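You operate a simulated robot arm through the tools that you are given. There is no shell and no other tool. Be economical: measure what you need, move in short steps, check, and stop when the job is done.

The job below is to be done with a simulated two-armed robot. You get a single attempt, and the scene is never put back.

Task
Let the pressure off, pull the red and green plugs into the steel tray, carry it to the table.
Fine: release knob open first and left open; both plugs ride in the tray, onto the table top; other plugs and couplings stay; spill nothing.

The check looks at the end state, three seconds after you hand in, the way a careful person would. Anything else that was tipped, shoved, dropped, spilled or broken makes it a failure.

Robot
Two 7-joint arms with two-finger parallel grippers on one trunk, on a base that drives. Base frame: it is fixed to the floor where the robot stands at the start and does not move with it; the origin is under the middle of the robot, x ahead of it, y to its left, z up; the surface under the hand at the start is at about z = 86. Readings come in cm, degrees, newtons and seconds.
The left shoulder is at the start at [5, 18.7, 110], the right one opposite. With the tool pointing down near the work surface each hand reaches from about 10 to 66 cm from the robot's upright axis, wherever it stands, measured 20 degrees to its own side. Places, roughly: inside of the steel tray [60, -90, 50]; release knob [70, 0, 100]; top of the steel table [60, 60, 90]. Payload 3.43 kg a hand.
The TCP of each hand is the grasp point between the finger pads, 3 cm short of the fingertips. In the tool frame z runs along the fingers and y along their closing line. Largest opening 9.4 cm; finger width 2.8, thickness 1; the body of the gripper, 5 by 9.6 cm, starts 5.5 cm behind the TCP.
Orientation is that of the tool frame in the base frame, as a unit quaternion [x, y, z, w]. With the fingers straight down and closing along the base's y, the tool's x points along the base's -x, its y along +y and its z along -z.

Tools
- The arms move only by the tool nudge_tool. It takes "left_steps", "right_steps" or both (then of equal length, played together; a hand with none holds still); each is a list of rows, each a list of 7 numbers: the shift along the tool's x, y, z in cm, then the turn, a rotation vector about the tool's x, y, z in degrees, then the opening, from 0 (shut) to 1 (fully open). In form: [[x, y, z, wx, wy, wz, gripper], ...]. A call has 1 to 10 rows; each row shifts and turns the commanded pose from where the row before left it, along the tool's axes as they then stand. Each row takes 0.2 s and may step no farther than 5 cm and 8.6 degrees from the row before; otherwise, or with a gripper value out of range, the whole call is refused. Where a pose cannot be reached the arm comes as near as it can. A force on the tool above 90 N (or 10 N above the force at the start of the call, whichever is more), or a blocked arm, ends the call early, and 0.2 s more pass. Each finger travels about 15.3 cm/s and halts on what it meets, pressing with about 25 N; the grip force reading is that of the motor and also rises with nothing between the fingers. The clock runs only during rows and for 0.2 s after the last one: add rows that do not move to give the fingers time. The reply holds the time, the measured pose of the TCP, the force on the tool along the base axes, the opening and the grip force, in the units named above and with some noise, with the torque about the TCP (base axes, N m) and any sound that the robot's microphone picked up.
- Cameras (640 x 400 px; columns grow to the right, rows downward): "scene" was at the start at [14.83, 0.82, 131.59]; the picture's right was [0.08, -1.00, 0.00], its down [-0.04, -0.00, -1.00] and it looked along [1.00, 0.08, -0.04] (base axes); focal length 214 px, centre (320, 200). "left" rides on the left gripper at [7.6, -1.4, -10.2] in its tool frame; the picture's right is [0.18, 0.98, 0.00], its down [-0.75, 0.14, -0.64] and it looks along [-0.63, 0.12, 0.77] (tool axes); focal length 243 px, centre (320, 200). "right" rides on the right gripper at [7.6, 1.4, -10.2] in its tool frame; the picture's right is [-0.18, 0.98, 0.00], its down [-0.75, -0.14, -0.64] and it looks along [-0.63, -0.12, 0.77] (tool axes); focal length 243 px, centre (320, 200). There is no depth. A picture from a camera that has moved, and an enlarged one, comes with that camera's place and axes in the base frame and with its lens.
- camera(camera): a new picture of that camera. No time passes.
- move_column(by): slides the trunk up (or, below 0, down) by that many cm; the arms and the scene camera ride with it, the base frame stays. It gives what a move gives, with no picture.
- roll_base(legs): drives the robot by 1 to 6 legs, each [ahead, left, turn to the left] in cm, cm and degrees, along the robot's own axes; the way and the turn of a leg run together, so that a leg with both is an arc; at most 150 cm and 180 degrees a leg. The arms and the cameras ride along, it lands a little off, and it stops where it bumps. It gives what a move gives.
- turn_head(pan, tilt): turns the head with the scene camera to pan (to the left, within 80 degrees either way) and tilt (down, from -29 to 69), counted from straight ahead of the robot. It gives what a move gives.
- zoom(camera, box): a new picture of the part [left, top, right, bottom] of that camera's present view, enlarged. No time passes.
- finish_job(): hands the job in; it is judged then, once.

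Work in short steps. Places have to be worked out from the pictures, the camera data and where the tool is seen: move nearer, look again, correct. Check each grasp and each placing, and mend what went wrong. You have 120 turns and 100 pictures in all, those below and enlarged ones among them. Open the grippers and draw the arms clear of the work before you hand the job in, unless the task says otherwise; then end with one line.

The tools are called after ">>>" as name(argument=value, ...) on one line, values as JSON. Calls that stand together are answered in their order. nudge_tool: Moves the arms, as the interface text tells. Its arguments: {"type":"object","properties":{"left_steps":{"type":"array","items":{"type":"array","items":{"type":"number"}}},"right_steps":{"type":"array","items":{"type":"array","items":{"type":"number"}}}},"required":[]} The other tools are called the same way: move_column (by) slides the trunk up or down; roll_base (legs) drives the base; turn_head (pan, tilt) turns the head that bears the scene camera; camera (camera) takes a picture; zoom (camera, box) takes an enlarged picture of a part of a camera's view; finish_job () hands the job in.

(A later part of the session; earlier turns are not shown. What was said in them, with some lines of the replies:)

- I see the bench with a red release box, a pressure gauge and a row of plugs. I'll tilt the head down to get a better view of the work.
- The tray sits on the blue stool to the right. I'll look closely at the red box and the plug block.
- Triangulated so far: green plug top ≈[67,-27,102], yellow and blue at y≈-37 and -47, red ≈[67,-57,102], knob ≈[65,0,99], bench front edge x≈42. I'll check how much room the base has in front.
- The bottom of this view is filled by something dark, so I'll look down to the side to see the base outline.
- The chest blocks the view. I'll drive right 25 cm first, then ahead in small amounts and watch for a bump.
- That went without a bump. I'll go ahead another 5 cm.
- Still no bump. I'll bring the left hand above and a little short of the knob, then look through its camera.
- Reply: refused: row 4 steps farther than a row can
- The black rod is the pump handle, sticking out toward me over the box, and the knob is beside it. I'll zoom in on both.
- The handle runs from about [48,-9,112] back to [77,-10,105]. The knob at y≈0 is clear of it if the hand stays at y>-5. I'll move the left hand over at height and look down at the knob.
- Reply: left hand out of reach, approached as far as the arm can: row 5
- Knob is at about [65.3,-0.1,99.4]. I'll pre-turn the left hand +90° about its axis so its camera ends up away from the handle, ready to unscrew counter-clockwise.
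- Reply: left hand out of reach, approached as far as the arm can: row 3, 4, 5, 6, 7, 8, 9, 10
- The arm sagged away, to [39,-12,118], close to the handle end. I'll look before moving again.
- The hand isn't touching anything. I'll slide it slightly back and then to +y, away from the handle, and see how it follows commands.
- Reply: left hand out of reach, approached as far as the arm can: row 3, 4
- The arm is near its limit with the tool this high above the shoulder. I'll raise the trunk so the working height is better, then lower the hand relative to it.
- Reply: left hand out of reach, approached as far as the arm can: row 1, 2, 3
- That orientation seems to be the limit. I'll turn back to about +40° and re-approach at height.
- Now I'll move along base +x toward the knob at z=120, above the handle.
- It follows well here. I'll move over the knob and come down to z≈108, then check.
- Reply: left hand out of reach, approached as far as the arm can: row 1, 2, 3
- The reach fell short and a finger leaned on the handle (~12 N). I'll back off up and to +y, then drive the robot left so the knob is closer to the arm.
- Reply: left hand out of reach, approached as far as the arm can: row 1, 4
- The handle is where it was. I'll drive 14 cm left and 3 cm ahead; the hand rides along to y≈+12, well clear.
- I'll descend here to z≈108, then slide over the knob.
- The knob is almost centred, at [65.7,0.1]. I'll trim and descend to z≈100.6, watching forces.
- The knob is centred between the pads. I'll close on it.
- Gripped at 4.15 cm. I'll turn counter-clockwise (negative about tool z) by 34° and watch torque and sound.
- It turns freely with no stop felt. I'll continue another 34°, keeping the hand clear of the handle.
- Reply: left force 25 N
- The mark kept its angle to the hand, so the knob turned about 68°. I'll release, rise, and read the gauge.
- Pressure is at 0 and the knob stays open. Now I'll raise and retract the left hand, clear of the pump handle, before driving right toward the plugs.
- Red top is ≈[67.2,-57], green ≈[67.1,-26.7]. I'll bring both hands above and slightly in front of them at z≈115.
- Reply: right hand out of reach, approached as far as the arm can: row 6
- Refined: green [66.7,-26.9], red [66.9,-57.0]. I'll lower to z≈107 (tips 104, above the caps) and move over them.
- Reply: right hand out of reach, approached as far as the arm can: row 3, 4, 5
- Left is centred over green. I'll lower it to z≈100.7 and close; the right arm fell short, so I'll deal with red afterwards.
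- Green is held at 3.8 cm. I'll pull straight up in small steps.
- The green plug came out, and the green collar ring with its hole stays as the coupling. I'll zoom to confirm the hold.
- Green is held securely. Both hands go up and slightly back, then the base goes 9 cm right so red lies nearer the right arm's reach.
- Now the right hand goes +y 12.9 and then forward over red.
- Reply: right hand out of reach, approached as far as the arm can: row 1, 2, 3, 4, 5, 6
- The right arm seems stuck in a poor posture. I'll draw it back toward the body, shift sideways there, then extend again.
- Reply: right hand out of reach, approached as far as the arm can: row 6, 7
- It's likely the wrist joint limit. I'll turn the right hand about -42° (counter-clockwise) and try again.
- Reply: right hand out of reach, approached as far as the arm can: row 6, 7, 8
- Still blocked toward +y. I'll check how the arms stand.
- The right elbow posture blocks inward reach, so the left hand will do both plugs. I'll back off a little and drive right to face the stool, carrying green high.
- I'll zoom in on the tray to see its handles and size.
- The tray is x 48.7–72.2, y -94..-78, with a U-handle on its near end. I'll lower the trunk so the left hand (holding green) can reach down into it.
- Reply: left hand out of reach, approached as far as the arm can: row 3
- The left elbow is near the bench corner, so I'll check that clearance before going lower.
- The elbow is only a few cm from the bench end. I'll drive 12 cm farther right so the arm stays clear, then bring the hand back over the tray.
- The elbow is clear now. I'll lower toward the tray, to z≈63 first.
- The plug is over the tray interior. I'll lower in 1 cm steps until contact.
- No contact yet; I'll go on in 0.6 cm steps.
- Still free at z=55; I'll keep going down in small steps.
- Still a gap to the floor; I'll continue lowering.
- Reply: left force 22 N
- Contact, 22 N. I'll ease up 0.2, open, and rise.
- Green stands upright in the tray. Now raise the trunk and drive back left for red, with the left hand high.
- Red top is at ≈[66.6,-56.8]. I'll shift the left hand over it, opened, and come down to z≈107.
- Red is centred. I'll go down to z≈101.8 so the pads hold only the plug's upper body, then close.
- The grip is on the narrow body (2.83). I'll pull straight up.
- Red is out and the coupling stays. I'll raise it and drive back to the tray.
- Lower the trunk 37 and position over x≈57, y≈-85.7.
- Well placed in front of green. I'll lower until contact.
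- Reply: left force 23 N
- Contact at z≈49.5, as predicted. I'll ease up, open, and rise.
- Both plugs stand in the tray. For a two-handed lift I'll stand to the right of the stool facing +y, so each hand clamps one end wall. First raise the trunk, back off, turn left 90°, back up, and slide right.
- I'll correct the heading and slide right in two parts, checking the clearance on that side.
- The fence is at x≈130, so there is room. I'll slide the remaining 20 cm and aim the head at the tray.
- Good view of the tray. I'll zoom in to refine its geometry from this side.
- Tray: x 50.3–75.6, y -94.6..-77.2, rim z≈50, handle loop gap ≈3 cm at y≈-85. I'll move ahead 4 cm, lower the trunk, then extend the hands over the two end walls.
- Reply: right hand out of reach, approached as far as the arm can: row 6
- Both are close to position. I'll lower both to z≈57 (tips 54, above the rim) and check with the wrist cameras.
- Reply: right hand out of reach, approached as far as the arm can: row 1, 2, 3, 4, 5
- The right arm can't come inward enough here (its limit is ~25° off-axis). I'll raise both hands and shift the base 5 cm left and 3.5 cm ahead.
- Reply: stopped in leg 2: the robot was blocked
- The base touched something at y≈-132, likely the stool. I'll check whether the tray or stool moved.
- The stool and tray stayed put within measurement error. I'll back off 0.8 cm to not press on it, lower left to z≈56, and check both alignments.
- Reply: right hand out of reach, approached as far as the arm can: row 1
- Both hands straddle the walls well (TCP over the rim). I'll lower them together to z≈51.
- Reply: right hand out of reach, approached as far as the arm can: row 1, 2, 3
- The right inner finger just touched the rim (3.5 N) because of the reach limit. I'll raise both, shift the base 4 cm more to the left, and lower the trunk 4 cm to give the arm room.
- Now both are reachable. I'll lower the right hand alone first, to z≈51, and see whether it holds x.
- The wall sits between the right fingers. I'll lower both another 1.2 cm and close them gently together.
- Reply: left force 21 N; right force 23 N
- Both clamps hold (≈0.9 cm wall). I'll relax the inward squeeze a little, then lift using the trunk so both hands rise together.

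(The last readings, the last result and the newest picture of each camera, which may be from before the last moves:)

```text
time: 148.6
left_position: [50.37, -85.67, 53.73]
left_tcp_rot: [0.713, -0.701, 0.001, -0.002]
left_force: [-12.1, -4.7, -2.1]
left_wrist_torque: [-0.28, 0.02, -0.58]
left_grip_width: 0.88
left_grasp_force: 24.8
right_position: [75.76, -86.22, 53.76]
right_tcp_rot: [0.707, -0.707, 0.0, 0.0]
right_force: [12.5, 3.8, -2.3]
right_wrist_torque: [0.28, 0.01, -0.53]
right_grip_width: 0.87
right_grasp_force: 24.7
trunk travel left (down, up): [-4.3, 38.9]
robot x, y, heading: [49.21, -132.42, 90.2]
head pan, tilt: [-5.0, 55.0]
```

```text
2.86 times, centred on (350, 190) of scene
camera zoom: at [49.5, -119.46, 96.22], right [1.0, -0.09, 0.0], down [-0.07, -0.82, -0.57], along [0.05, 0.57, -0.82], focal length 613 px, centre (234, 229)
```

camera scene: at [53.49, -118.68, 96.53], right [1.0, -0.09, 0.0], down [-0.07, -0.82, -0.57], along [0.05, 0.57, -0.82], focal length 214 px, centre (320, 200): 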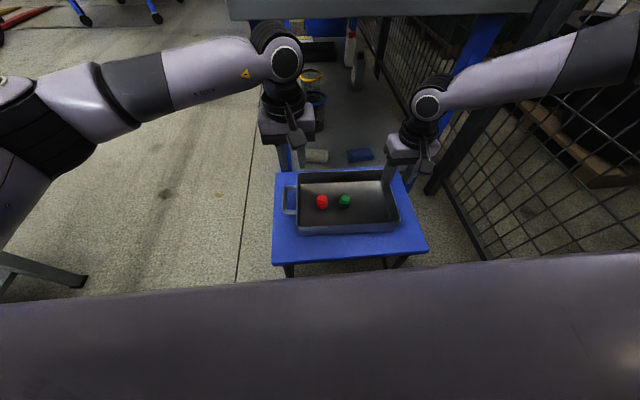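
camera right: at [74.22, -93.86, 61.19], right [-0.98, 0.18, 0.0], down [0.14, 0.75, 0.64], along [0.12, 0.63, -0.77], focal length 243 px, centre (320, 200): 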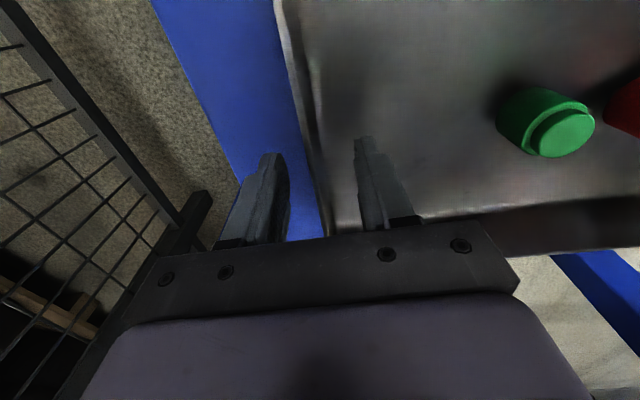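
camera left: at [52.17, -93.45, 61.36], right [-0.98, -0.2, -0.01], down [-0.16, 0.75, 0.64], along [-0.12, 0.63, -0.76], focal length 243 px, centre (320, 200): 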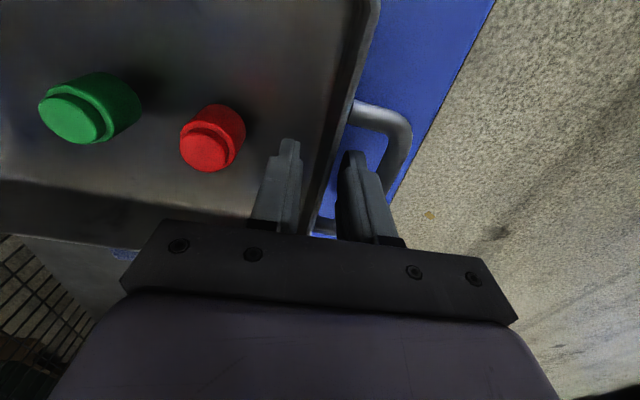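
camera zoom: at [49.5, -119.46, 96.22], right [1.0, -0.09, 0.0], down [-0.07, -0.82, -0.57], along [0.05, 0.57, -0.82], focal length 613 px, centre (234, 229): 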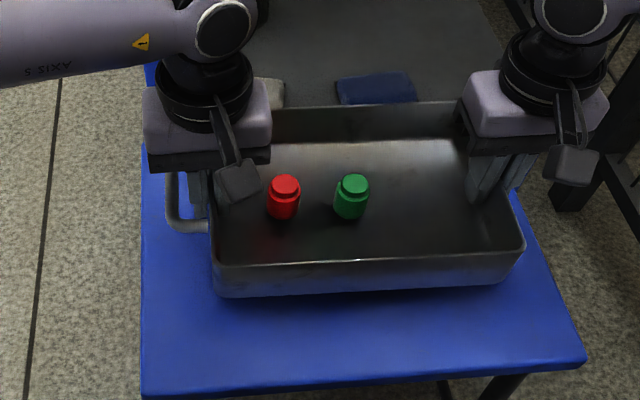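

The tray is up, level, both plugs upright. I'll back away from the stool, then slide left to open floor.

>>> roll_base(legs=[[-30, 0, 0]])

>>> move_column(by=20)

>>> roll_base(legs=[[0, 69, 0]])

>>> camera(camera="scene")

```text
time: 150.6
left_position: [50.39, -115.47, 53.64]
left_tcp_rot: [0.714, -0.7, 0.0, -0.002]
left_force: [-9.8, -5.2, -2.3]
left_wrist_torque: [0.11, 0.01, -0.56]
left_grip_width: 0.89
left_grasp_force: 25.2
right_position: [75.74, -116.14, 53.7]
right_tcp_rot: [-0.707, 0.707, 0.001, 0.0]
right_force: [10.4, 4.3, -1.3]
right_wrist_torque: [-0.12, 0.01, -0.59]
right_grip_width: 0.89
right_grasp_force: 25.6
trunk travel left (down, up): [-4.3, 38.9]
robot x, y, heading: [49.09, -162.4, 89.9]
head pan, tilt: [-5.0, 55.0]
```

```text
time: 152.8
left_position: [50.37, -115.65, 73.72]
left_tcp_rot: [0.713, -0.701, 0.0, -0.002]
left_force: [-0.6, -4.2, -2.2]
left_wrist_torque: [-0.34, 0.01, -0.58]
left_grip_width: 0.9
left_grasp_force: 24.9
right_position: [75.78, -116.12, 73.62]
right_tcp_rot: [0.707, -0.707, -0.001, 0.0]
right_force: [0.4, 3.9, -2.2]
right_wrist_torque: [0.37, -0.01, -0.59]
right_grip_width: 0.84
right_grasp_force: 24.3
trunk travel left (down, up): [-24.3, 18.9]
robot x, y, heading: [49.26, -162.38, 90.3]
head pan, tilt: [-5.0, 55.0]
```

```text
time: 158.7
left_position: [-15.01, -115.59, 73.58]
left_tcp_rot: [0.712, -0.703, 0.001, 0.0]
left_force: [-0.4, -4.2, -1.1]
left_wrist_torque: [0.65, -0.04, -0.57]
left_grip_width: 0.84
left_grasp_force: 24.8
right_position: [10.35, -115.92, 73.66]
right_tcp_rot: [-0.706, 0.708, 0.002, 0.0]
right_force: [-0.2, 3.3, -1.5]
right_wrist_torque: [-0.68, -0.04, -0.41]
right_grip_width: 0.84
right_grasp_force: 24.7
trunk travel left (down, up): [-24.3, 18.9]
robot x, y, heading: [-16.11, -162.7, 90.0]
head pan, tilt: [-5.0, 55.0]
stopped in leg 1: the robot was blocked; the commanded pose is now the measured one
```

```text
21 pictures are left
camera scene: at [-15.86, -149.35, 116.22], right [1.0, -0.08, 0.0], down [-0.07, -0.82, -0.57], along [0.05, 0.57, -0.82], focal length 214 px, centre (320, 200)
```

scene: 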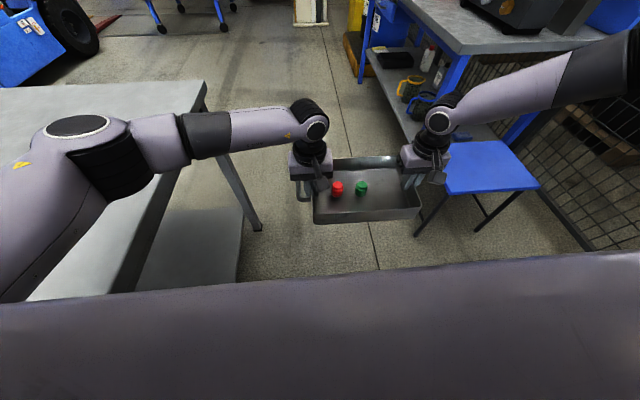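

The base touched another table on the left; the plugs are still upright. I'll raise the trunk fully, move right 7 cm off it, then drive ahead past that table's end.

>>> roll_base(legs=[[0, -7, 0]])

>>> move_column(by=18.5)

>>> roll_base(legs=[[70, 0, 0]])

>>> turn_head(pan=0, tilt=35)

>>> camera(camera="scene")

```text
time: 159.9
left_position: [-8.1, -115.69, 73.64]
left_tcp_rot: [0.713, -0.702, 0.002, 0.0]
left_force: [-0.7, -4.2, -1.2]
left_wrist_torque: [-0.38, 0.01, -0.56]
left_grip_width: 0.91
left_grasp_force: 24.6
right_position: [17.33, -116.01, 73.78]
right_tcp_rot: [-0.707, 0.708, 0.002, 0.001]
right_force: [0.5, 3.9, -2.1]
right_wrist_torque: [0.37, -0.03, -0.57]
right_grip_width: 0.82
right_grasp_force: 25.2
trunk travel left (down, up): [-24.3, 18.9]
robot x, y, heading: [-9.4, -162.19, 89.9]
head pan, tilt: [-5.0, 55.0]
```

```text
time: 162.0
left_position: [-8.1, -115.49, 92.15]
left_tcp_rot: [0.713, -0.701, 0.0, 0.0]
left_force: [0.0, -3.7, -1.5]
left_wrist_torque: [-0.34, -0.03, -0.56]
left_grip_width: 0.87
left_grasp_force: 25.0
right_position: [17.19, -115.87, 92.19]
right_tcp_rot: [-0.706, 0.708, 0.002, 0.001]
right_force: [0.4, 3.5, -2.3]
right_wrist_torque: [0.39, -0.01, -0.52]
right_grip_width: 0.82
right_grasp_force: 24.4
trunk travel left (down, up): [-42.8, 0.4]
robot x, y, heading: [-9.37, -162.45, 89.8]
head pan, tilt: [-5.0, 55.0]
```

```text
time: 165.8
left_position: [-8.6, -46.05, 92.13]
left_tcp_rot: [0.714, -0.701, 0.0, -0.001]
left_force: [0.2, -4.7, -2.6]
left_wrist_torque: [0.0, -0.02, -0.57]
left_grip_width: 0.86
left_grasp_force: 24.7
right_position: [16.78, -46.33, 92.21]
right_tcp_rot: [0.708, -0.707, -0.002, -0.001]
right_force: [-0.4, 4.4, -1.6]
right_wrist_torque: [0.04, -0.02, -0.48]
right_grip_width: 0.85
right_grasp_force: 25.3
trunk travel left (down, up): [-42.8, 0.4]
robot x, y, heading: [-9.91, -93.11, 90.4]
head pan, tilt: [-5.0, 55.0]
```

```text
time: 166.6
left_position: [-8.55, -46.17, 92.0]
left_tcp_rot: [0.714, -0.701, 0.001, -0.001]
left_force: [0.0, -3.9, -1.1]
left_wrist_torque: [0.18, -0.01, -0.56]
left_grip_width: 0.85
left_grasp_force: 25.3
right_position: [16.97, -46.39, 92.27]
right_tcp_rot: [0.708, -0.706, -0.002, 0.001]
right_force: [0.3, 4.1, -2.8]
right_wrist_torque: [-0.19, -0.04, -0.39]
right_grip_width: 0.85
right_grasp_force: 24.7
trunk travel left (down, up): [-42.8, 0.4]
robot x, y, heading: [-9.75, -93.01, 90.5]
head pan, tilt: [0.0, 35.0]
```

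```text
20 pictures are left
camera scene: at [-9.89, -78.22, 137.54], right [1.0, 0.01, 0.0], down [0.0, -0.57, -0.82], along [0.0, 0.82, -0.57], focal length 214 px, centre (320, 200)
```

scene: 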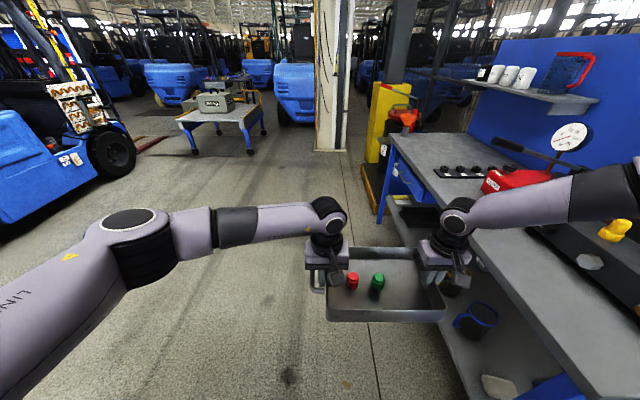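

The floor ahead is clear. Drive ahead 65, then left 15, then turn right to face the bench.

>>> roll_base(legs=[[66, 0, -0.5], [0, 15, 0], [0, 0, -90]])

>>> camera(camera="scene")

```text
time: 175.7
left_position: [22.05, -28.38, 92.15]
left_tcp_rot: [-0.002, 1.0, -0.001, 0.0]
left_force: [-4.3, 0.4, -1.9]
left_wrist_torque: [0.02, 0.06, -0.5]
left_grip_width: 0.89
left_grasp_force: 25.3
right_position: [21.31, -53.71, 92.24]
right_tcp_rot: [0.008, 1.0, 0.001, 0.002]
right_force: [3.2, -1.3, -2.3]
right_wrist_torque: [-0.04, -0.05, -0.46]
right_grip_width: 0.85
right_grasp_force: 25.2
trunk travel left (down, up): [-42.8, 0.4]
robot x, y, heading: [-25.06, -26.48, -0.3]
head pan, tilt: [0.0, 35.0]
```

```text
19 pictures are left
camera scene: at [-10.27, -26.48, 137.55], right [-0.01, -1.0, 0.0], down [-0.57, 0.01, -0.82], along [0.82, -0.01, -0.57], focal length 214 px, centre (320, 200)
```

scene: 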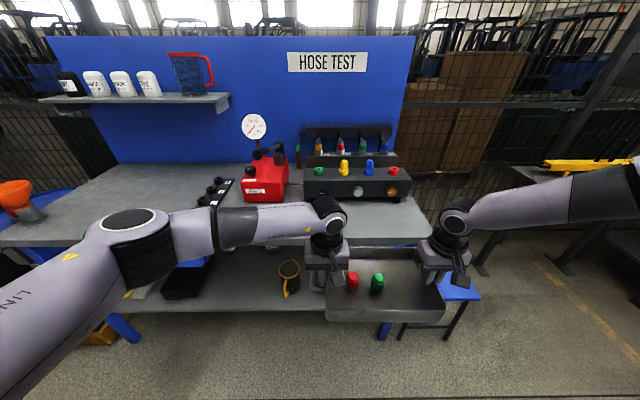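

Gauge at 0, tray level with both plugs. I'll drive left 86 cm, staying back from the bench, and check the left end.

>>> roll_base(legs=[[0, 86, 0.3]])

>>> turn_head(pan=10, tilt=30)

>>> camera(camera="scene")

```text
time: 183.6
left_position: [22.78, 57.06, 92.16]
left_tcp_rot: [-0.003, 1.0, -0.001, 0.0]
left_force: [-4.0, 1.0, -1.1]
left_wrist_torque: [-0.02, 0.0, -0.56]
left_grip_width: 0.87
left_grasp_force: 25.4
right_position: [22.11, 31.66, 92.35]
right_tcp_rot: [0.006, 1.0, 0.001, 0.002]
right_force: [3.9, -0.7, -1.9]
right_wrist_torque: [-0.04, -0.01, -0.4]
right_grip_width: 0.84
right_grasp_force: 24.8
trunk travel left (down, up): [-42.8, 0.4]
robot x, y, heading: [-24.25, 59.06, -0.7]
head pan, tilt: [0.0, 35.0]
```

```text
time: 184.3
left_position: [22.87, 57.13, 92.01]
left_tcp_rot: [0.0, 1.0, -0.001, 0.0]
left_force: [-4.1, 0.9, -1.0]
left_wrist_torque: [-0.02, -0.3, -0.56]
left_grip_width: 0.84
left_grasp_force: 24.3
right_position: [22.21, 31.61, 92.24]
right_tcp_rot: [0.007, 1.0, 0.001, 0.002]
right_force: [2.9, -0.2, -1.6]
right_wrist_torque: [-0.03, 0.29, -0.28]
right_grip_width: 0.82
right_grasp_force: 24.6
trunk travel left (down, up): [-42.8, 0.4]
robot x, y, heading: [-23.9, 58.73, -0.6]
head pan, tilt: [10.0, 30.0]
```

```text
18 pictures are left
camera scene: at [-9.31, 60.44, 138.32], right [0.16, -0.99, 0.0], down [-0.49, -0.08, -0.87], along [0.85, 0.14, -0.5], focal length 214 px, centre (320, 200)
```

scene: 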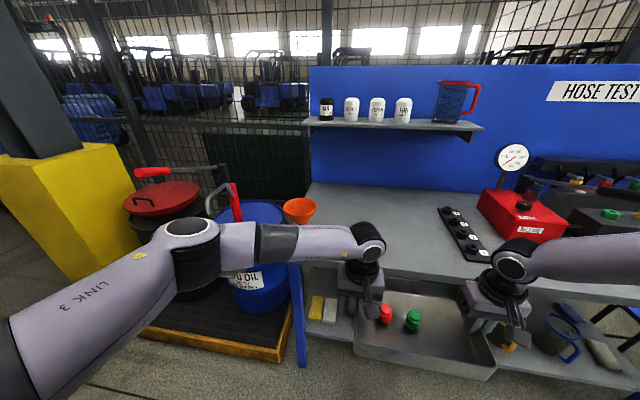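

The left forearm would pass close over the orange funnel at the bench's left end. I'll angle in: raise the tray 5 cm with both arms, shift right 19, and turn left about 20° so the elbow stays in front of the bench.

>>> nudge_tool(left_steps=[[0, 0, -1, 0, 0, 0, 0], [0, 0, -1, 0, 0, 0, 0], [0, 0, -1, 0, 0, 0, 0], [0, 0, -1, 0, 0, 0, 0], [0, 0, -1, 0, 0, 0, 0]], right_steps=[[0, 0, -1, 0, 0, 0, 0], [0, 0, -1, 0, 0, 0, 0], [0, 0, -1, 0, 0, 0, 0], [0, 0, -1, 0, 0, 0, 0], [0, 0, -1, 0, 0, 0, 0]])

>>> roll_base(legs=[[0, -19, 0], [0, 0, 20.7], [14, -5, 0]])

>>> camera(camera="scene")

```text
time: 185.5
left_position: [22.82, 56.98, 97.01]
left_tcp_rot: [-0.001, 1.0, -0.002, 0.0]
left_force: [-3.9, -1.6, -1.8]
left_wrist_torque: [0.0, 0.31, -0.56]
left_grip_width: 0.86
left_grasp_force: 25.4
right_position: [22.04, 31.56, 97.24]
right_tcp_rot: [0.006, 1.0, 0.001, 0.001]
right_force: [3.0, 1.8, -1.1]
right_wrist_torque: [-0.08, -0.35, -0.33]
right_grip_width: 0.85
right_grasp_force: 25.5
trunk travel left (down, up): [-42.8, 0.4]
robot x, y, heading: [-23.88, 59.03, -0.5]
head pan, tilt: [10.0, 30.0]
```

```text
time: 189.9
left_position: [35.23, 54.91, 97.01]
left_tcp_rot: [-0.181, 0.984, -0.002, 0.0]
left_force: [2.6, -15.9, -1.7]
left_wrist_torque: [0.03, 0.05, -0.53]
left_grip_width: 0.82
left_grasp_force: 24.4
right_position: [43.61, 30.8, 97.29]
right_tcp_rot: [-0.173, 0.985, 0.001, 0.001]
right_force: [-0.9, 15.7, -2.4]
right_wrist_torque: [-0.04, -0.04, -0.34]
right_grip_width: 0.81
right_grasp_force: 24.7
trunk travel left (down, up): [-42.8, 0.4]
robot x, y, heading: [-9.03, 39.86, 20.0]
head pan, tilt: [10.0, 30.0]
```

```text
17 pictures are left
camera scene: at [4.05, 46.7, 138.31], right [0.5, -0.87, 0.0], down [-0.43, -0.25, -0.87], along [0.75, 0.43, -0.5], focal length 214 px, centre (320, 200)
```

scene: 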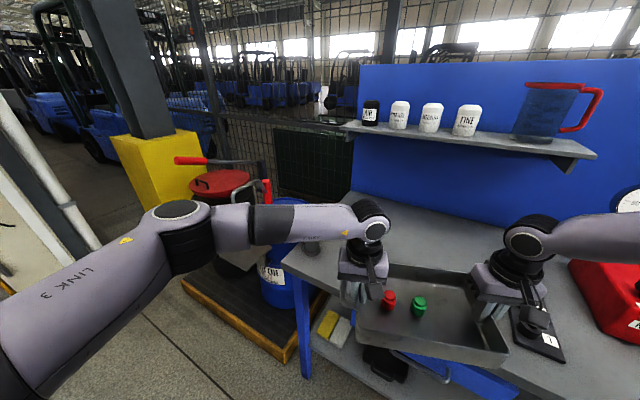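

Tray centre is at ≈[39,43]. The forearm is well above the funnel. I'll advance 16 cm in x to bring the tray over the bench.

>>> roll_base(legs=[[15, -5.5, 0]])

>>> turn_head(pan=-5, tilt=45)

>>> camera(camera="scene")

>>> camera(camera="left")

```text
time: 191.3
left_position: [51.3, 54.72, 97.04]
left_tcp_rot: [-0.18, 0.984, -0.001, -0.002]
left_force: [-2.7, -0.2, -1.0]
left_wrist_torque: [-0.01, 0.03, -0.58]
left_grip_width: 0.86
left_grasp_force: 24.8
right_position: [59.57, 30.83, 97.34]
right_tcp_rot: [-0.172, 0.985, 0.002, 0.001]
right_force: [2.4, 0.0, -2.4]
right_wrist_torque: [-0.03, -0.06, -0.25]
right_grip_width: 0.82
right_grasp_force: 25.0
trunk travel left (down, up): [-42.8, 0.4]
robot x, y, heading: [6.73, 40.2, 19.7]
head pan, tilt: [10.0, 30.0]
```

```text
time: 192.1
left_position: [51.15, 54.7, 97.0]
left_tcp_rot: [-0.179, 0.984, -0.001, 0.0]
left_force: [-2.7, -0.9, -0.9]
left_wrist_torque: [0.06, -0.21, -0.56]
left_grip_width: 0.86
left_grasp_force: 24.4
right_position: [59.54, 30.77, 97.29]
right_tcp_rot: [-0.172, 0.985, 0.002, 0.001]
right_force: [3.2, -0.5, -2.3]
right_wrist_torque: [-0.15, 0.16, -0.18]
right_grip_width: 0.83
right_grasp_force: 24.9
trunk travel left (down, up): [-42.8, 0.4]
robot x, y, heading: [6.16, 40.01, 20.1]
head pan, tilt: [-5.0, 45.0]
```

```text
16 pictures are left
camera scene: at [20.03, 44.29, 136.07], right [0.26, -0.97, 0.0], down [-0.68, -0.18, -0.71], along [0.68, 0.18, -0.71], focal length 214 px, centre (320, 200)
```

scene: 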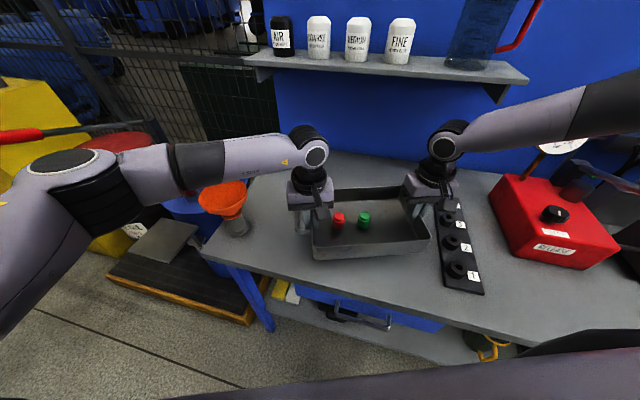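

```text
15 pictures are left
camera left: at [44.61, 50.63, 107.39], right [-0.52, 0.85, 0.0], down [0.66, 0.4, 0.64], along [0.55, 0.33, -0.77], focal length 243 px, centre (320, 200)
```

left: 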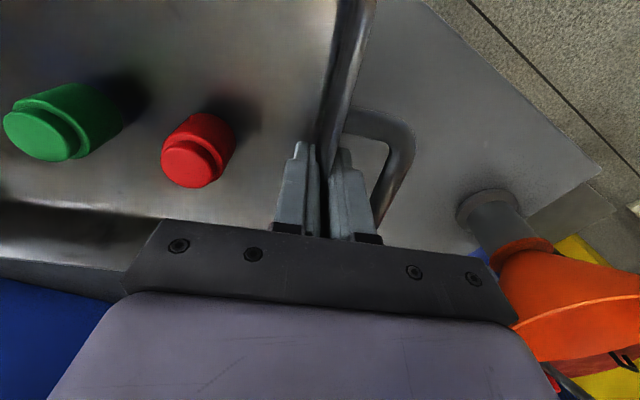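

The tray is over the bench, but its front-left corner is only about 1 cm inside the edge. I'll move 4 cm further in with the base.

>>> roll_base(legs=[[4, -1, 0]])

>>> zoom(camera="scene", box=[160, 100, 500, 310])

```text
time: 193.0
left_position: [55.27, 55.14, 96.98]
left_tcp_rot: [-0.18, 0.984, -0.002, 0.0]
left_force: [-4.1, 0.7, -1.0]
left_wrist_torque: [-0.05, 0.12, -0.55]
left_grip_width: 0.85
left_grasp_force: 25.3
right_position: [63.71, 31.17, 97.3]
right_tcp_rot: [-0.173, 0.985, 0.002, 0.001]
right_force: [2.9, -0.1, -2.2]
right_wrist_torque: [-0.03, -0.11, -0.23]
right_grip_width: 0.81
right_grasp_force: 25.3
trunk travel left (down, up): [-42.8, 0.4]
robot x, y, heading: [10.8, 40.47, 19.9]
head pan, tilt: [-5.0, 45.0]
```

```text
1.88 times, centred on (330, 205) of scene
camera zoom: at [24.22, 44.72, 136.04], right [0.26, -0.97, 0.0], down [-0.68, -0.18, -0.71], along [0.68, 0.18, -0.71], focal length 404 px, centre (301, 191)
```

zoom: 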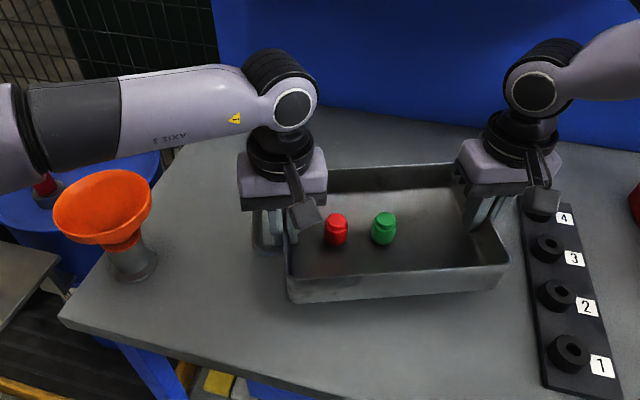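

From apparent sizes the elbow is nearer to me and higher than the funnel, about 10 cm to its side. I'll lower 3.5 cm with both arms together and re-check.

>>> nudge_tool(left_steps=[[0, 0, 0.9, 0, 0, 0, 0], [0, 0, 0.9, 0, 0, 0, 0], [0, 0, 0.9, 0, 0, 0, 0], [0, 0, 0.8, 0, 0, 0, 0]], right_steps=[[0, 0, 0.9, 0, 0, 0, 0], [0, 0, 0.9, 0, 0, 0, 0], [0, 0, 0.9, 0, 0, 0, 0], [0, 0, 1.0, 0, 0, 0, 0]])

>>> zoom(camera="scene", box=[60, 100, 460, 350])

```text
time: 194.0
left_position: [55.25, 55.12, 93.53]
left_tcp_rot: [-0.179, 0.984, -0.001, 0.0]
left_force: [-2.8, -0.4, -2.0]
left_wrist_torque: [0.03, -0.05, -0.57]
left_grip_width: 0.86
left_grasp_force: 25.0
right_position: [63.78, 31.12, 93.55]
right_tcp_rot: [-0.173, 0.985, 0.002, 0.002]
right_force: [2.7, -1.1, -1.7]
right_wrist_torque: [-0.08, 0.06, -0.04]
right_grip_width: 0.83
right_grasp_force: 24.7
trunk travel left (down, up): [-42.8, 0.4]
robot x, y, heading: [10.52, 40.61, 20.1]
head pan, tilt: [-5.0, 45.0]
```

```text
1.60 times, centred on (260, 225) of scene
camera zoom: at [24.11, 44.71, 136.06], right [0.26, -0.97, 0.0], down [-0.68, -0.18, -0.71], along [0.68, 0.18, -0.71], focal length 343 px, centre (416, 160)
```

zoom: 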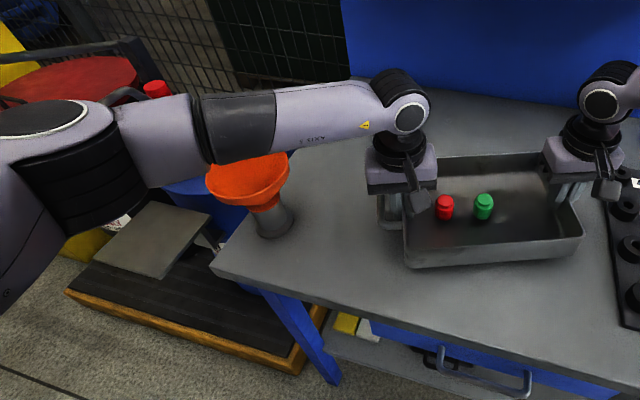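

The forearm is clearly above and in front of the funnel. I'll lower in small steps to contact the bench.

>>> nudge_tool(left_steps=[[0, 0, 0.6, 0, 0, 0, 0], [0, 0, 0.5, 0, 0, 0, 0], [0, 0, 0.4, 0, 0, 0, 0], [0, 0, 0.4, 0, 0, 0, 0]], right_steps=[[0, 0, 0.6, 0, 0, 0, 0], [0, 0, 0.5, 0, 0, 0, 0], [0, 0, 0.4, 0, 0, 0, 0], [0, 0, 0.4, 0, 0, 0, 0]])

```text
time: 195.0
left_position: [55.36, 55.12, 91.62]
left_tcp_rot: [-0.179, 0.984, -0.003, -0.001]
left_force: [-2.3, -4.7, -2.4]
left_wrist_torque: [0.05, -0.19, -0.57]
left_grip_width: 0.86
left_grasp_force: 25.0
right_position: [63.57, 31.15, 91.97]
right_tcp_rot: [-0.172, 0.985, 0.003, 0.002]
right_force: [2.4, 3.6, -2.5]
right_wrist_torque: [-0.19, 0.16, -0.34]
right_grip_width: 0.86
right_grasp_force: 24.9
right hand out of reach, approached as far as the arm can: row 4
trunk travel left (down, up): [-42.8, 0.4]
robot x, y, heading: [10.66, 40.31, 20.2]
head pan, tilt: [-5.0, 45.0]
```

The right arm is at its limit, so the remaining drop goes through the trunk in small steps.

>>> move_column(by=-0.6)

>>> move_column(by=-0.3)

```text
time: 195.5
left_position: [55.34, 55.06, 91.01]
left_tcp_rot: [-0.179, 0.984, -0.002, 0.0]
left_force: [-2.4, -6.6, -1.1]
left_wrist_torque: [-0.01, -0.13, -0.56]
left_grip_width: 0.86
left_grasp_force: 24.7
right_position: [63.47, 31.11, 91.34]
right_tcp_rot: [-0.173, 0.985, 0.002, 0.002]
right_force: [1.2, 6.1, -2.3]
right_wrist_torque: [-0.13, 0.07, -0.38]
right_grip_width: 0.83
right_grasp_force: 25.0
trunk travel left (down, up): [-42.2, 1.0]
robot x, y, heading: [11.0, 40.38, 20.1]
head pan, tilt: [-5.0, 45.0]
```

```text
time: 196.0
left_position: [55.25, 55.09, 90.77]
left_tcp_rot: [-0.179, 0.984, -0.002, 0.0]
left_force: [0.0, -7.6, -1.1]
left_wrist_torque: [-0.03, 0.0, -0.53]
left_grip_width: 0.87
left_grasp_force: 25.1
right_position: [63.58, 31.07, 91.1]
right_tcp_rot: [-0.172, 0.985, 0.003, 0.004]
right_force: [1.0, 7.9, -2.6]
right_wrist_torque: [-0.09, -0.02, -0.39]
right_grip_width: 0.84
right_grasp_force: 24.9
trunk travel left (down, up): [-41.9, 1.3]
robot x, y, heading: [10.83, 40.63, 20.2]
head pan, tilt: [-5.0, 45.0]
```

>>> move_column(by=-0.4)

>>> move_column(by=-0.3)

>>> zoom(camera="scene", box=[260, 160, 480, 300])

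```text
time: 196.6
left_position: [55.23, 55.01, 90.75]
left_tcp_rot: [-0.179, 0.984, -0.003, 0.002]
left_force: [-1.4, -10.1, 20.2]
left_wrist_torque: [0.02, 0.05, -0.58]
left_grip_width: 0.88
left_grasp_force: 25.3
right_position: [63.52, 31.04, 90.74]
right_tcp_rot: [-0.172, 0.985, 0.003, 0.004]
right_force: [3.7, 6.6, 2.3]
right_wrist_torque: [-0.26, 0.64, -0.48]
right_grip_width: 0.82
right_grasp_force: 25.0
trunk travel left (down, up): [-41.5, 1.7]
robot x, y, heading: [10.59, 40.49, 19.8]
head pan, tilt: [-5.0, 45.0]
```

```text
time: 197.1
left_position: [55.27, 55.02, 90.42]
left_tcp_rot: [-0.18, 0.984, -0.004, 0.004]
left_force: [8.3, -10.5, 20.5]
left_wrist_torque: [0.12, -0.08, -0.57]
left_grip_width: 0.9
left_grasp_force: 25.1
right_position: [63.57, 31.08, 90.6]
right_tcp_rot: [-0.172, 0.985, 0.003, 0.005]
right_force: [-0.2, 3.1, 20.3]
right_wrist_torque: [-0.02, -0.01, -0.58]
right_grip_width: 0.86
right_grasp_force: 25.2
trunk travel left (down, up): [-41.2, 2.0]
robot x, y, heading: [11.07, 40.41, 19.9]
head pan, tilt: [-5.0, 45.0]
```

```text
2.86 times, centred on (370, 230) of scene
camera zoom: at [23.82, 44.6, 134.54], right [0.26, -0.97, 0.0], down [-0.68, -0.18, -0.71], along [0.68, 0.18, -0.71], focal length 613 px, centre (177, 114)
```

zoom: 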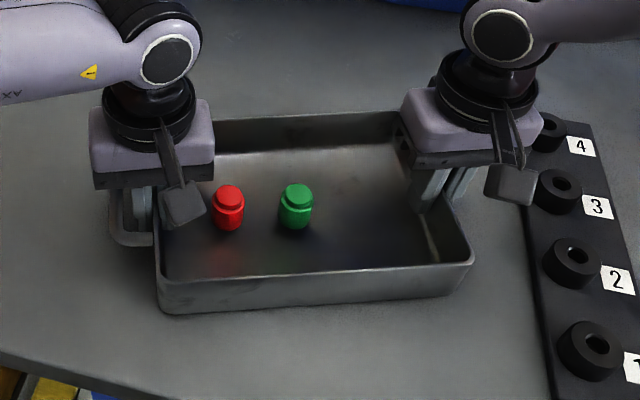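

The tray rests on the bench (20 N each side). I'll open both hands slightly (left limited by the handle loop) and rise straight up.

>>> nudge_tool(left_steps=[[0, 0, -0.1, 0, 0, 0, 0.15], [0, 0, 0, 0, 0, 0, 0.25], [0, 0, 0, 0, 0, 0, 0.25], [0, 0, -1.5, 0, 0, 0, 0.25], [0, 0, -2.5, 0, 0, 0, 0.25], [0, 0, -3, 0, 0, 0, 0.25], [0, 0, -3, 0, 0, 0, 0.25]], right_steps=[[0, 0, -0.1, 0, 0, 0, 0.15], [0, 0, 0, 0, 0, 0, 0.25], [0, 0, 0, 0, 0, 0, 0.25], [0, 0, -1.5, 0, 0, 0, 0.25], [0, 0, -2.5, 0, 0, 0, 0.25], [0, 0, -3, 0, 0, 0, 0.25], [0, 0, -3, 0, 0, 0, 0.25]])

>>> camera(camera="scene")

```text
time: 198.7
left_position: [55.19, 55.2, 100.17]
left_tcp_rot: [-0.18, 0.984, -0.001, -0.001]
left_force: [0.4, 0.0, -0.6]
left_wrist_torque: [-0.02, 0.01, -0.02]
left_grip_width: 2.34
left_grasp_force: 0.1
right_position: [63.47, 30.88, 100.48]
right_tcp_rot: [-0.173, 0.985, 0.002, 0.003]
right_force: [0.0, -0.6, 0.5]
right_wrist_torque: [0.01, -0.01, -0.01]
right_grip_width: 2.37
right_grasp_force: 0.0
trunk travel left (down, up): [-41.2, 2.0]
robot x, y, heading: [10.94, 40.57, 19.9]
head pan, tilt: [-5.0, 45.0]
```

```text
11 pictures are left
camera scene: at [24.01, 44.71, 134.47], right [0.26, -0.97, 0.0], down [-0.68, -0.18, -0.71], along [0.68, 0.18, -0.71], focal length 214 px, centre (320, 200)
```

scene: 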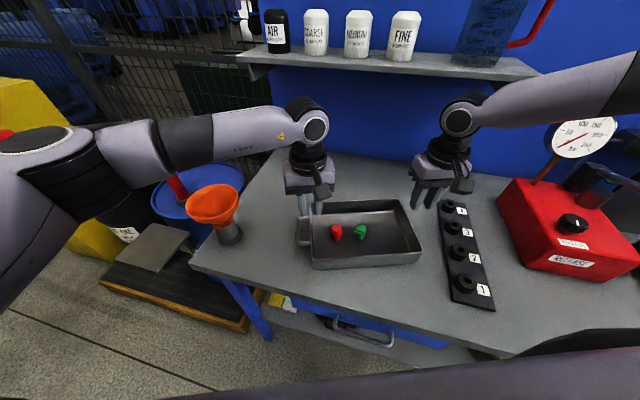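

The tray sits still with both plugs. I'll rise 3 cm more, back straight out, and open the grippers.

>>> nudge_tool(left_steps=[[0, 0, -1.5, 0, 0, 0, 0.25], [0, 0, -1.5, 0, 0, 0, 0.25]], right_steps=[[0, 0, -1.5, 0, 0, 0, 0.25], [0, 0, -1.5, 0, 0, 0, 0.25]])

>>> roll_base(legs=[[-35, 0, 0]])

>>> nudge_tool(left_steps=[[0, 0, 0, 0, 0, 0, 1], [0, 0, 0, 0, 0, 0, 1], [0, 0, 0, 0, 0, 0, 1]], right_steps=[[0, 0, 0, 0, 0, 0, 1], [0, 0, 0, 0, 0, 0, 1], [0, 0, 0, 0, 0, 0, 1]])

>>> turn_head(pan=-30, tilt=25)

>>> camera(camera="scene")

```text
time: 199.3
left_position: [55.22, 55.3, 103.14]
left_tcp_rot: [-0.18, 0.984, -0.002, -0.001]
left_force: [0.7, -0.4, 0.5]
left_wrist_torque: [0.0, -0.02, 0.0]
left_grip_width: 2.36
left_grasp_force: 0.1
right_position: [63.46, 30.93, 103.48]
right_tcp_rot: [-0.173, 0.985, 0.002, 0.003]
right_force: [0.5, 0.2, 0.4]
right_wrist_torque: [0.01, 0.02, 0.0]
right_grip_width: 2.33
right_grasp_force: 0.1
trunk travel left (down, up): [-41.2, 2.0]
robot x, y, heading: [10.65, 40.95, 20.2]
head pan, tilt: [-5.0, 45.0]
```

```text
time: 201.6
left_position: [22.26, 43.16, 103.11]
left_tcp_rot: [-0.18, 0.984, -0.001, 0.0]
left_force: [-0.2, 0.0, -0.8]
left_wrist_torque: [-0.02, 0.02, -0.02]
left_grip_width: 2.32
left_grasp_force: 0.0
right_position: [30.44, 18.82, 103.53]
right_tcp_rot: [-0.174, 0.985, 0.002, 0.004]
right_force: [0.6, 0.0, 0.8]
right_wrist_torque: [-0.01, -0.01, 0.05]
right_grip_width: 2.36
right_grasp_force: 0.0
trunk travel left (down, up): [-41.2, 2.0]
robot x, y, heading: [-22.11, 28.57, 20.2]
head pan, tilt: [-5.0, 45.0]
```

```text
time: 202.4
left_position: [22.33, 43.2, 103.12]
left_tcp_rot: [-0.18, 0.984, -0.002, 0.0]
left_force: [-1.1, 0.3, 0.5]
left_wrist_torque: [0.02, -0.02, 0.02]
left_grip_width: 9.38
left_grasp_force: 0.0
right_position: [30.66, 18.98, 103.59]
right_tcp_rot: [-0.174, 0.985, 0.002, 0.003]
right_force: [0.5, 0.3, 0.2]
right_wrist_torque: [0.02, 0.0, 0.01]
right_grip_width: 9.37
right_grasp_force: 0.0
trunk travel left (down, up): [-41.2, 2.0]
robot x, y, heading: [-22.25, 28.47, 20.5]
head pan, tilt: [-5.0, 45.0]
```

```text
time: 203.2
left_position: [22.28, 43.26, 103.12]
left_tcp_rot: [-0.181, 0.984, -0.001, 0.0]
left_force: [-0.1, 0.3, -0.7]
left_wrist_torque: [-0.01, -0.02, -0.03]
left_grip_width: 9.41
left_grasp_force: 0.0
right_position: [30.56, 18.96, 103.39]
right_tcp_rot: [-0.173, 0.985, 0.002, 0.003]
right_force: [1.0, 0.4, -0.9]
right_wrist_torque: [0.03, 0.01, 0.03]
right_grip_width: 9.38
right_grasp_force: 0.1
trunk travel left (down, up): [-41.2, 2.0]
robot x, y, heading: [-21.86, 28.19, 20.4]
head pan, tilt: [-30.0, 25.0]
```

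```text
10 pictures are left
camera scene: at [-7.65, 28.97, 137.52], right [-0.17, -0.99, 0.0], down [-0.42, 0.07, -0.91], along [0.89, -0.15, -0.42], focal length 214 px, centre (320, 200)
```

scene: 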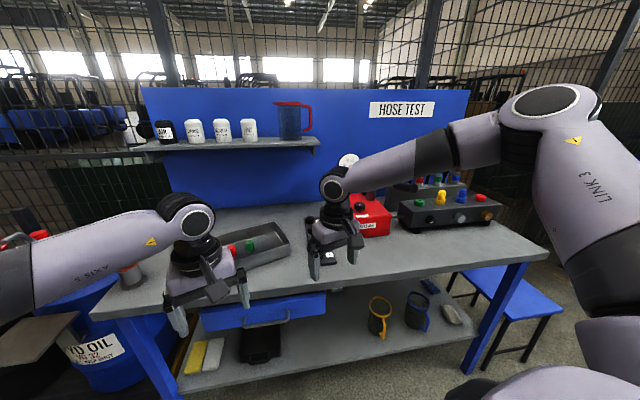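

Everything looks in place. One last close check of the tray, knob and couplings.

>>> zoom(camera="scene", box=[200, 140, 520, 300])

```text
2.00 times, centred on (360, 220) of scene
camera zoom: at [-7.65, 28.97, 137.52], right [-0.17, -0.99, 0.0], down [-0.42, 0.07, -0.91], along [0.89, -0.15, -0.42], focal length 429 px, centre (240, 160)
```

zoom: 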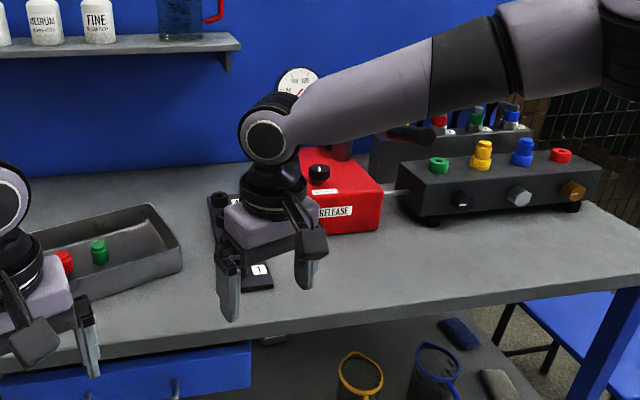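

The tray rests on the bench with both plugs in it, the knob is open with the gauge at 0, the other plugs and the couplings are in place, and the arms are clear. I'm handing it in.

>>> finish_job()

```text
The job is handed in.
```

The release knob was opened first and left open (gauge at 0), and the red and green plugs are in the steel tray on the bench, which I took as the steel table; the other plugs and the couplings stayed put. On the way a finger leaned on the pump handle and the base bumped a side table and apparently the stool; the handle and stool showed no shift, but I didn't check the side table afterwards.
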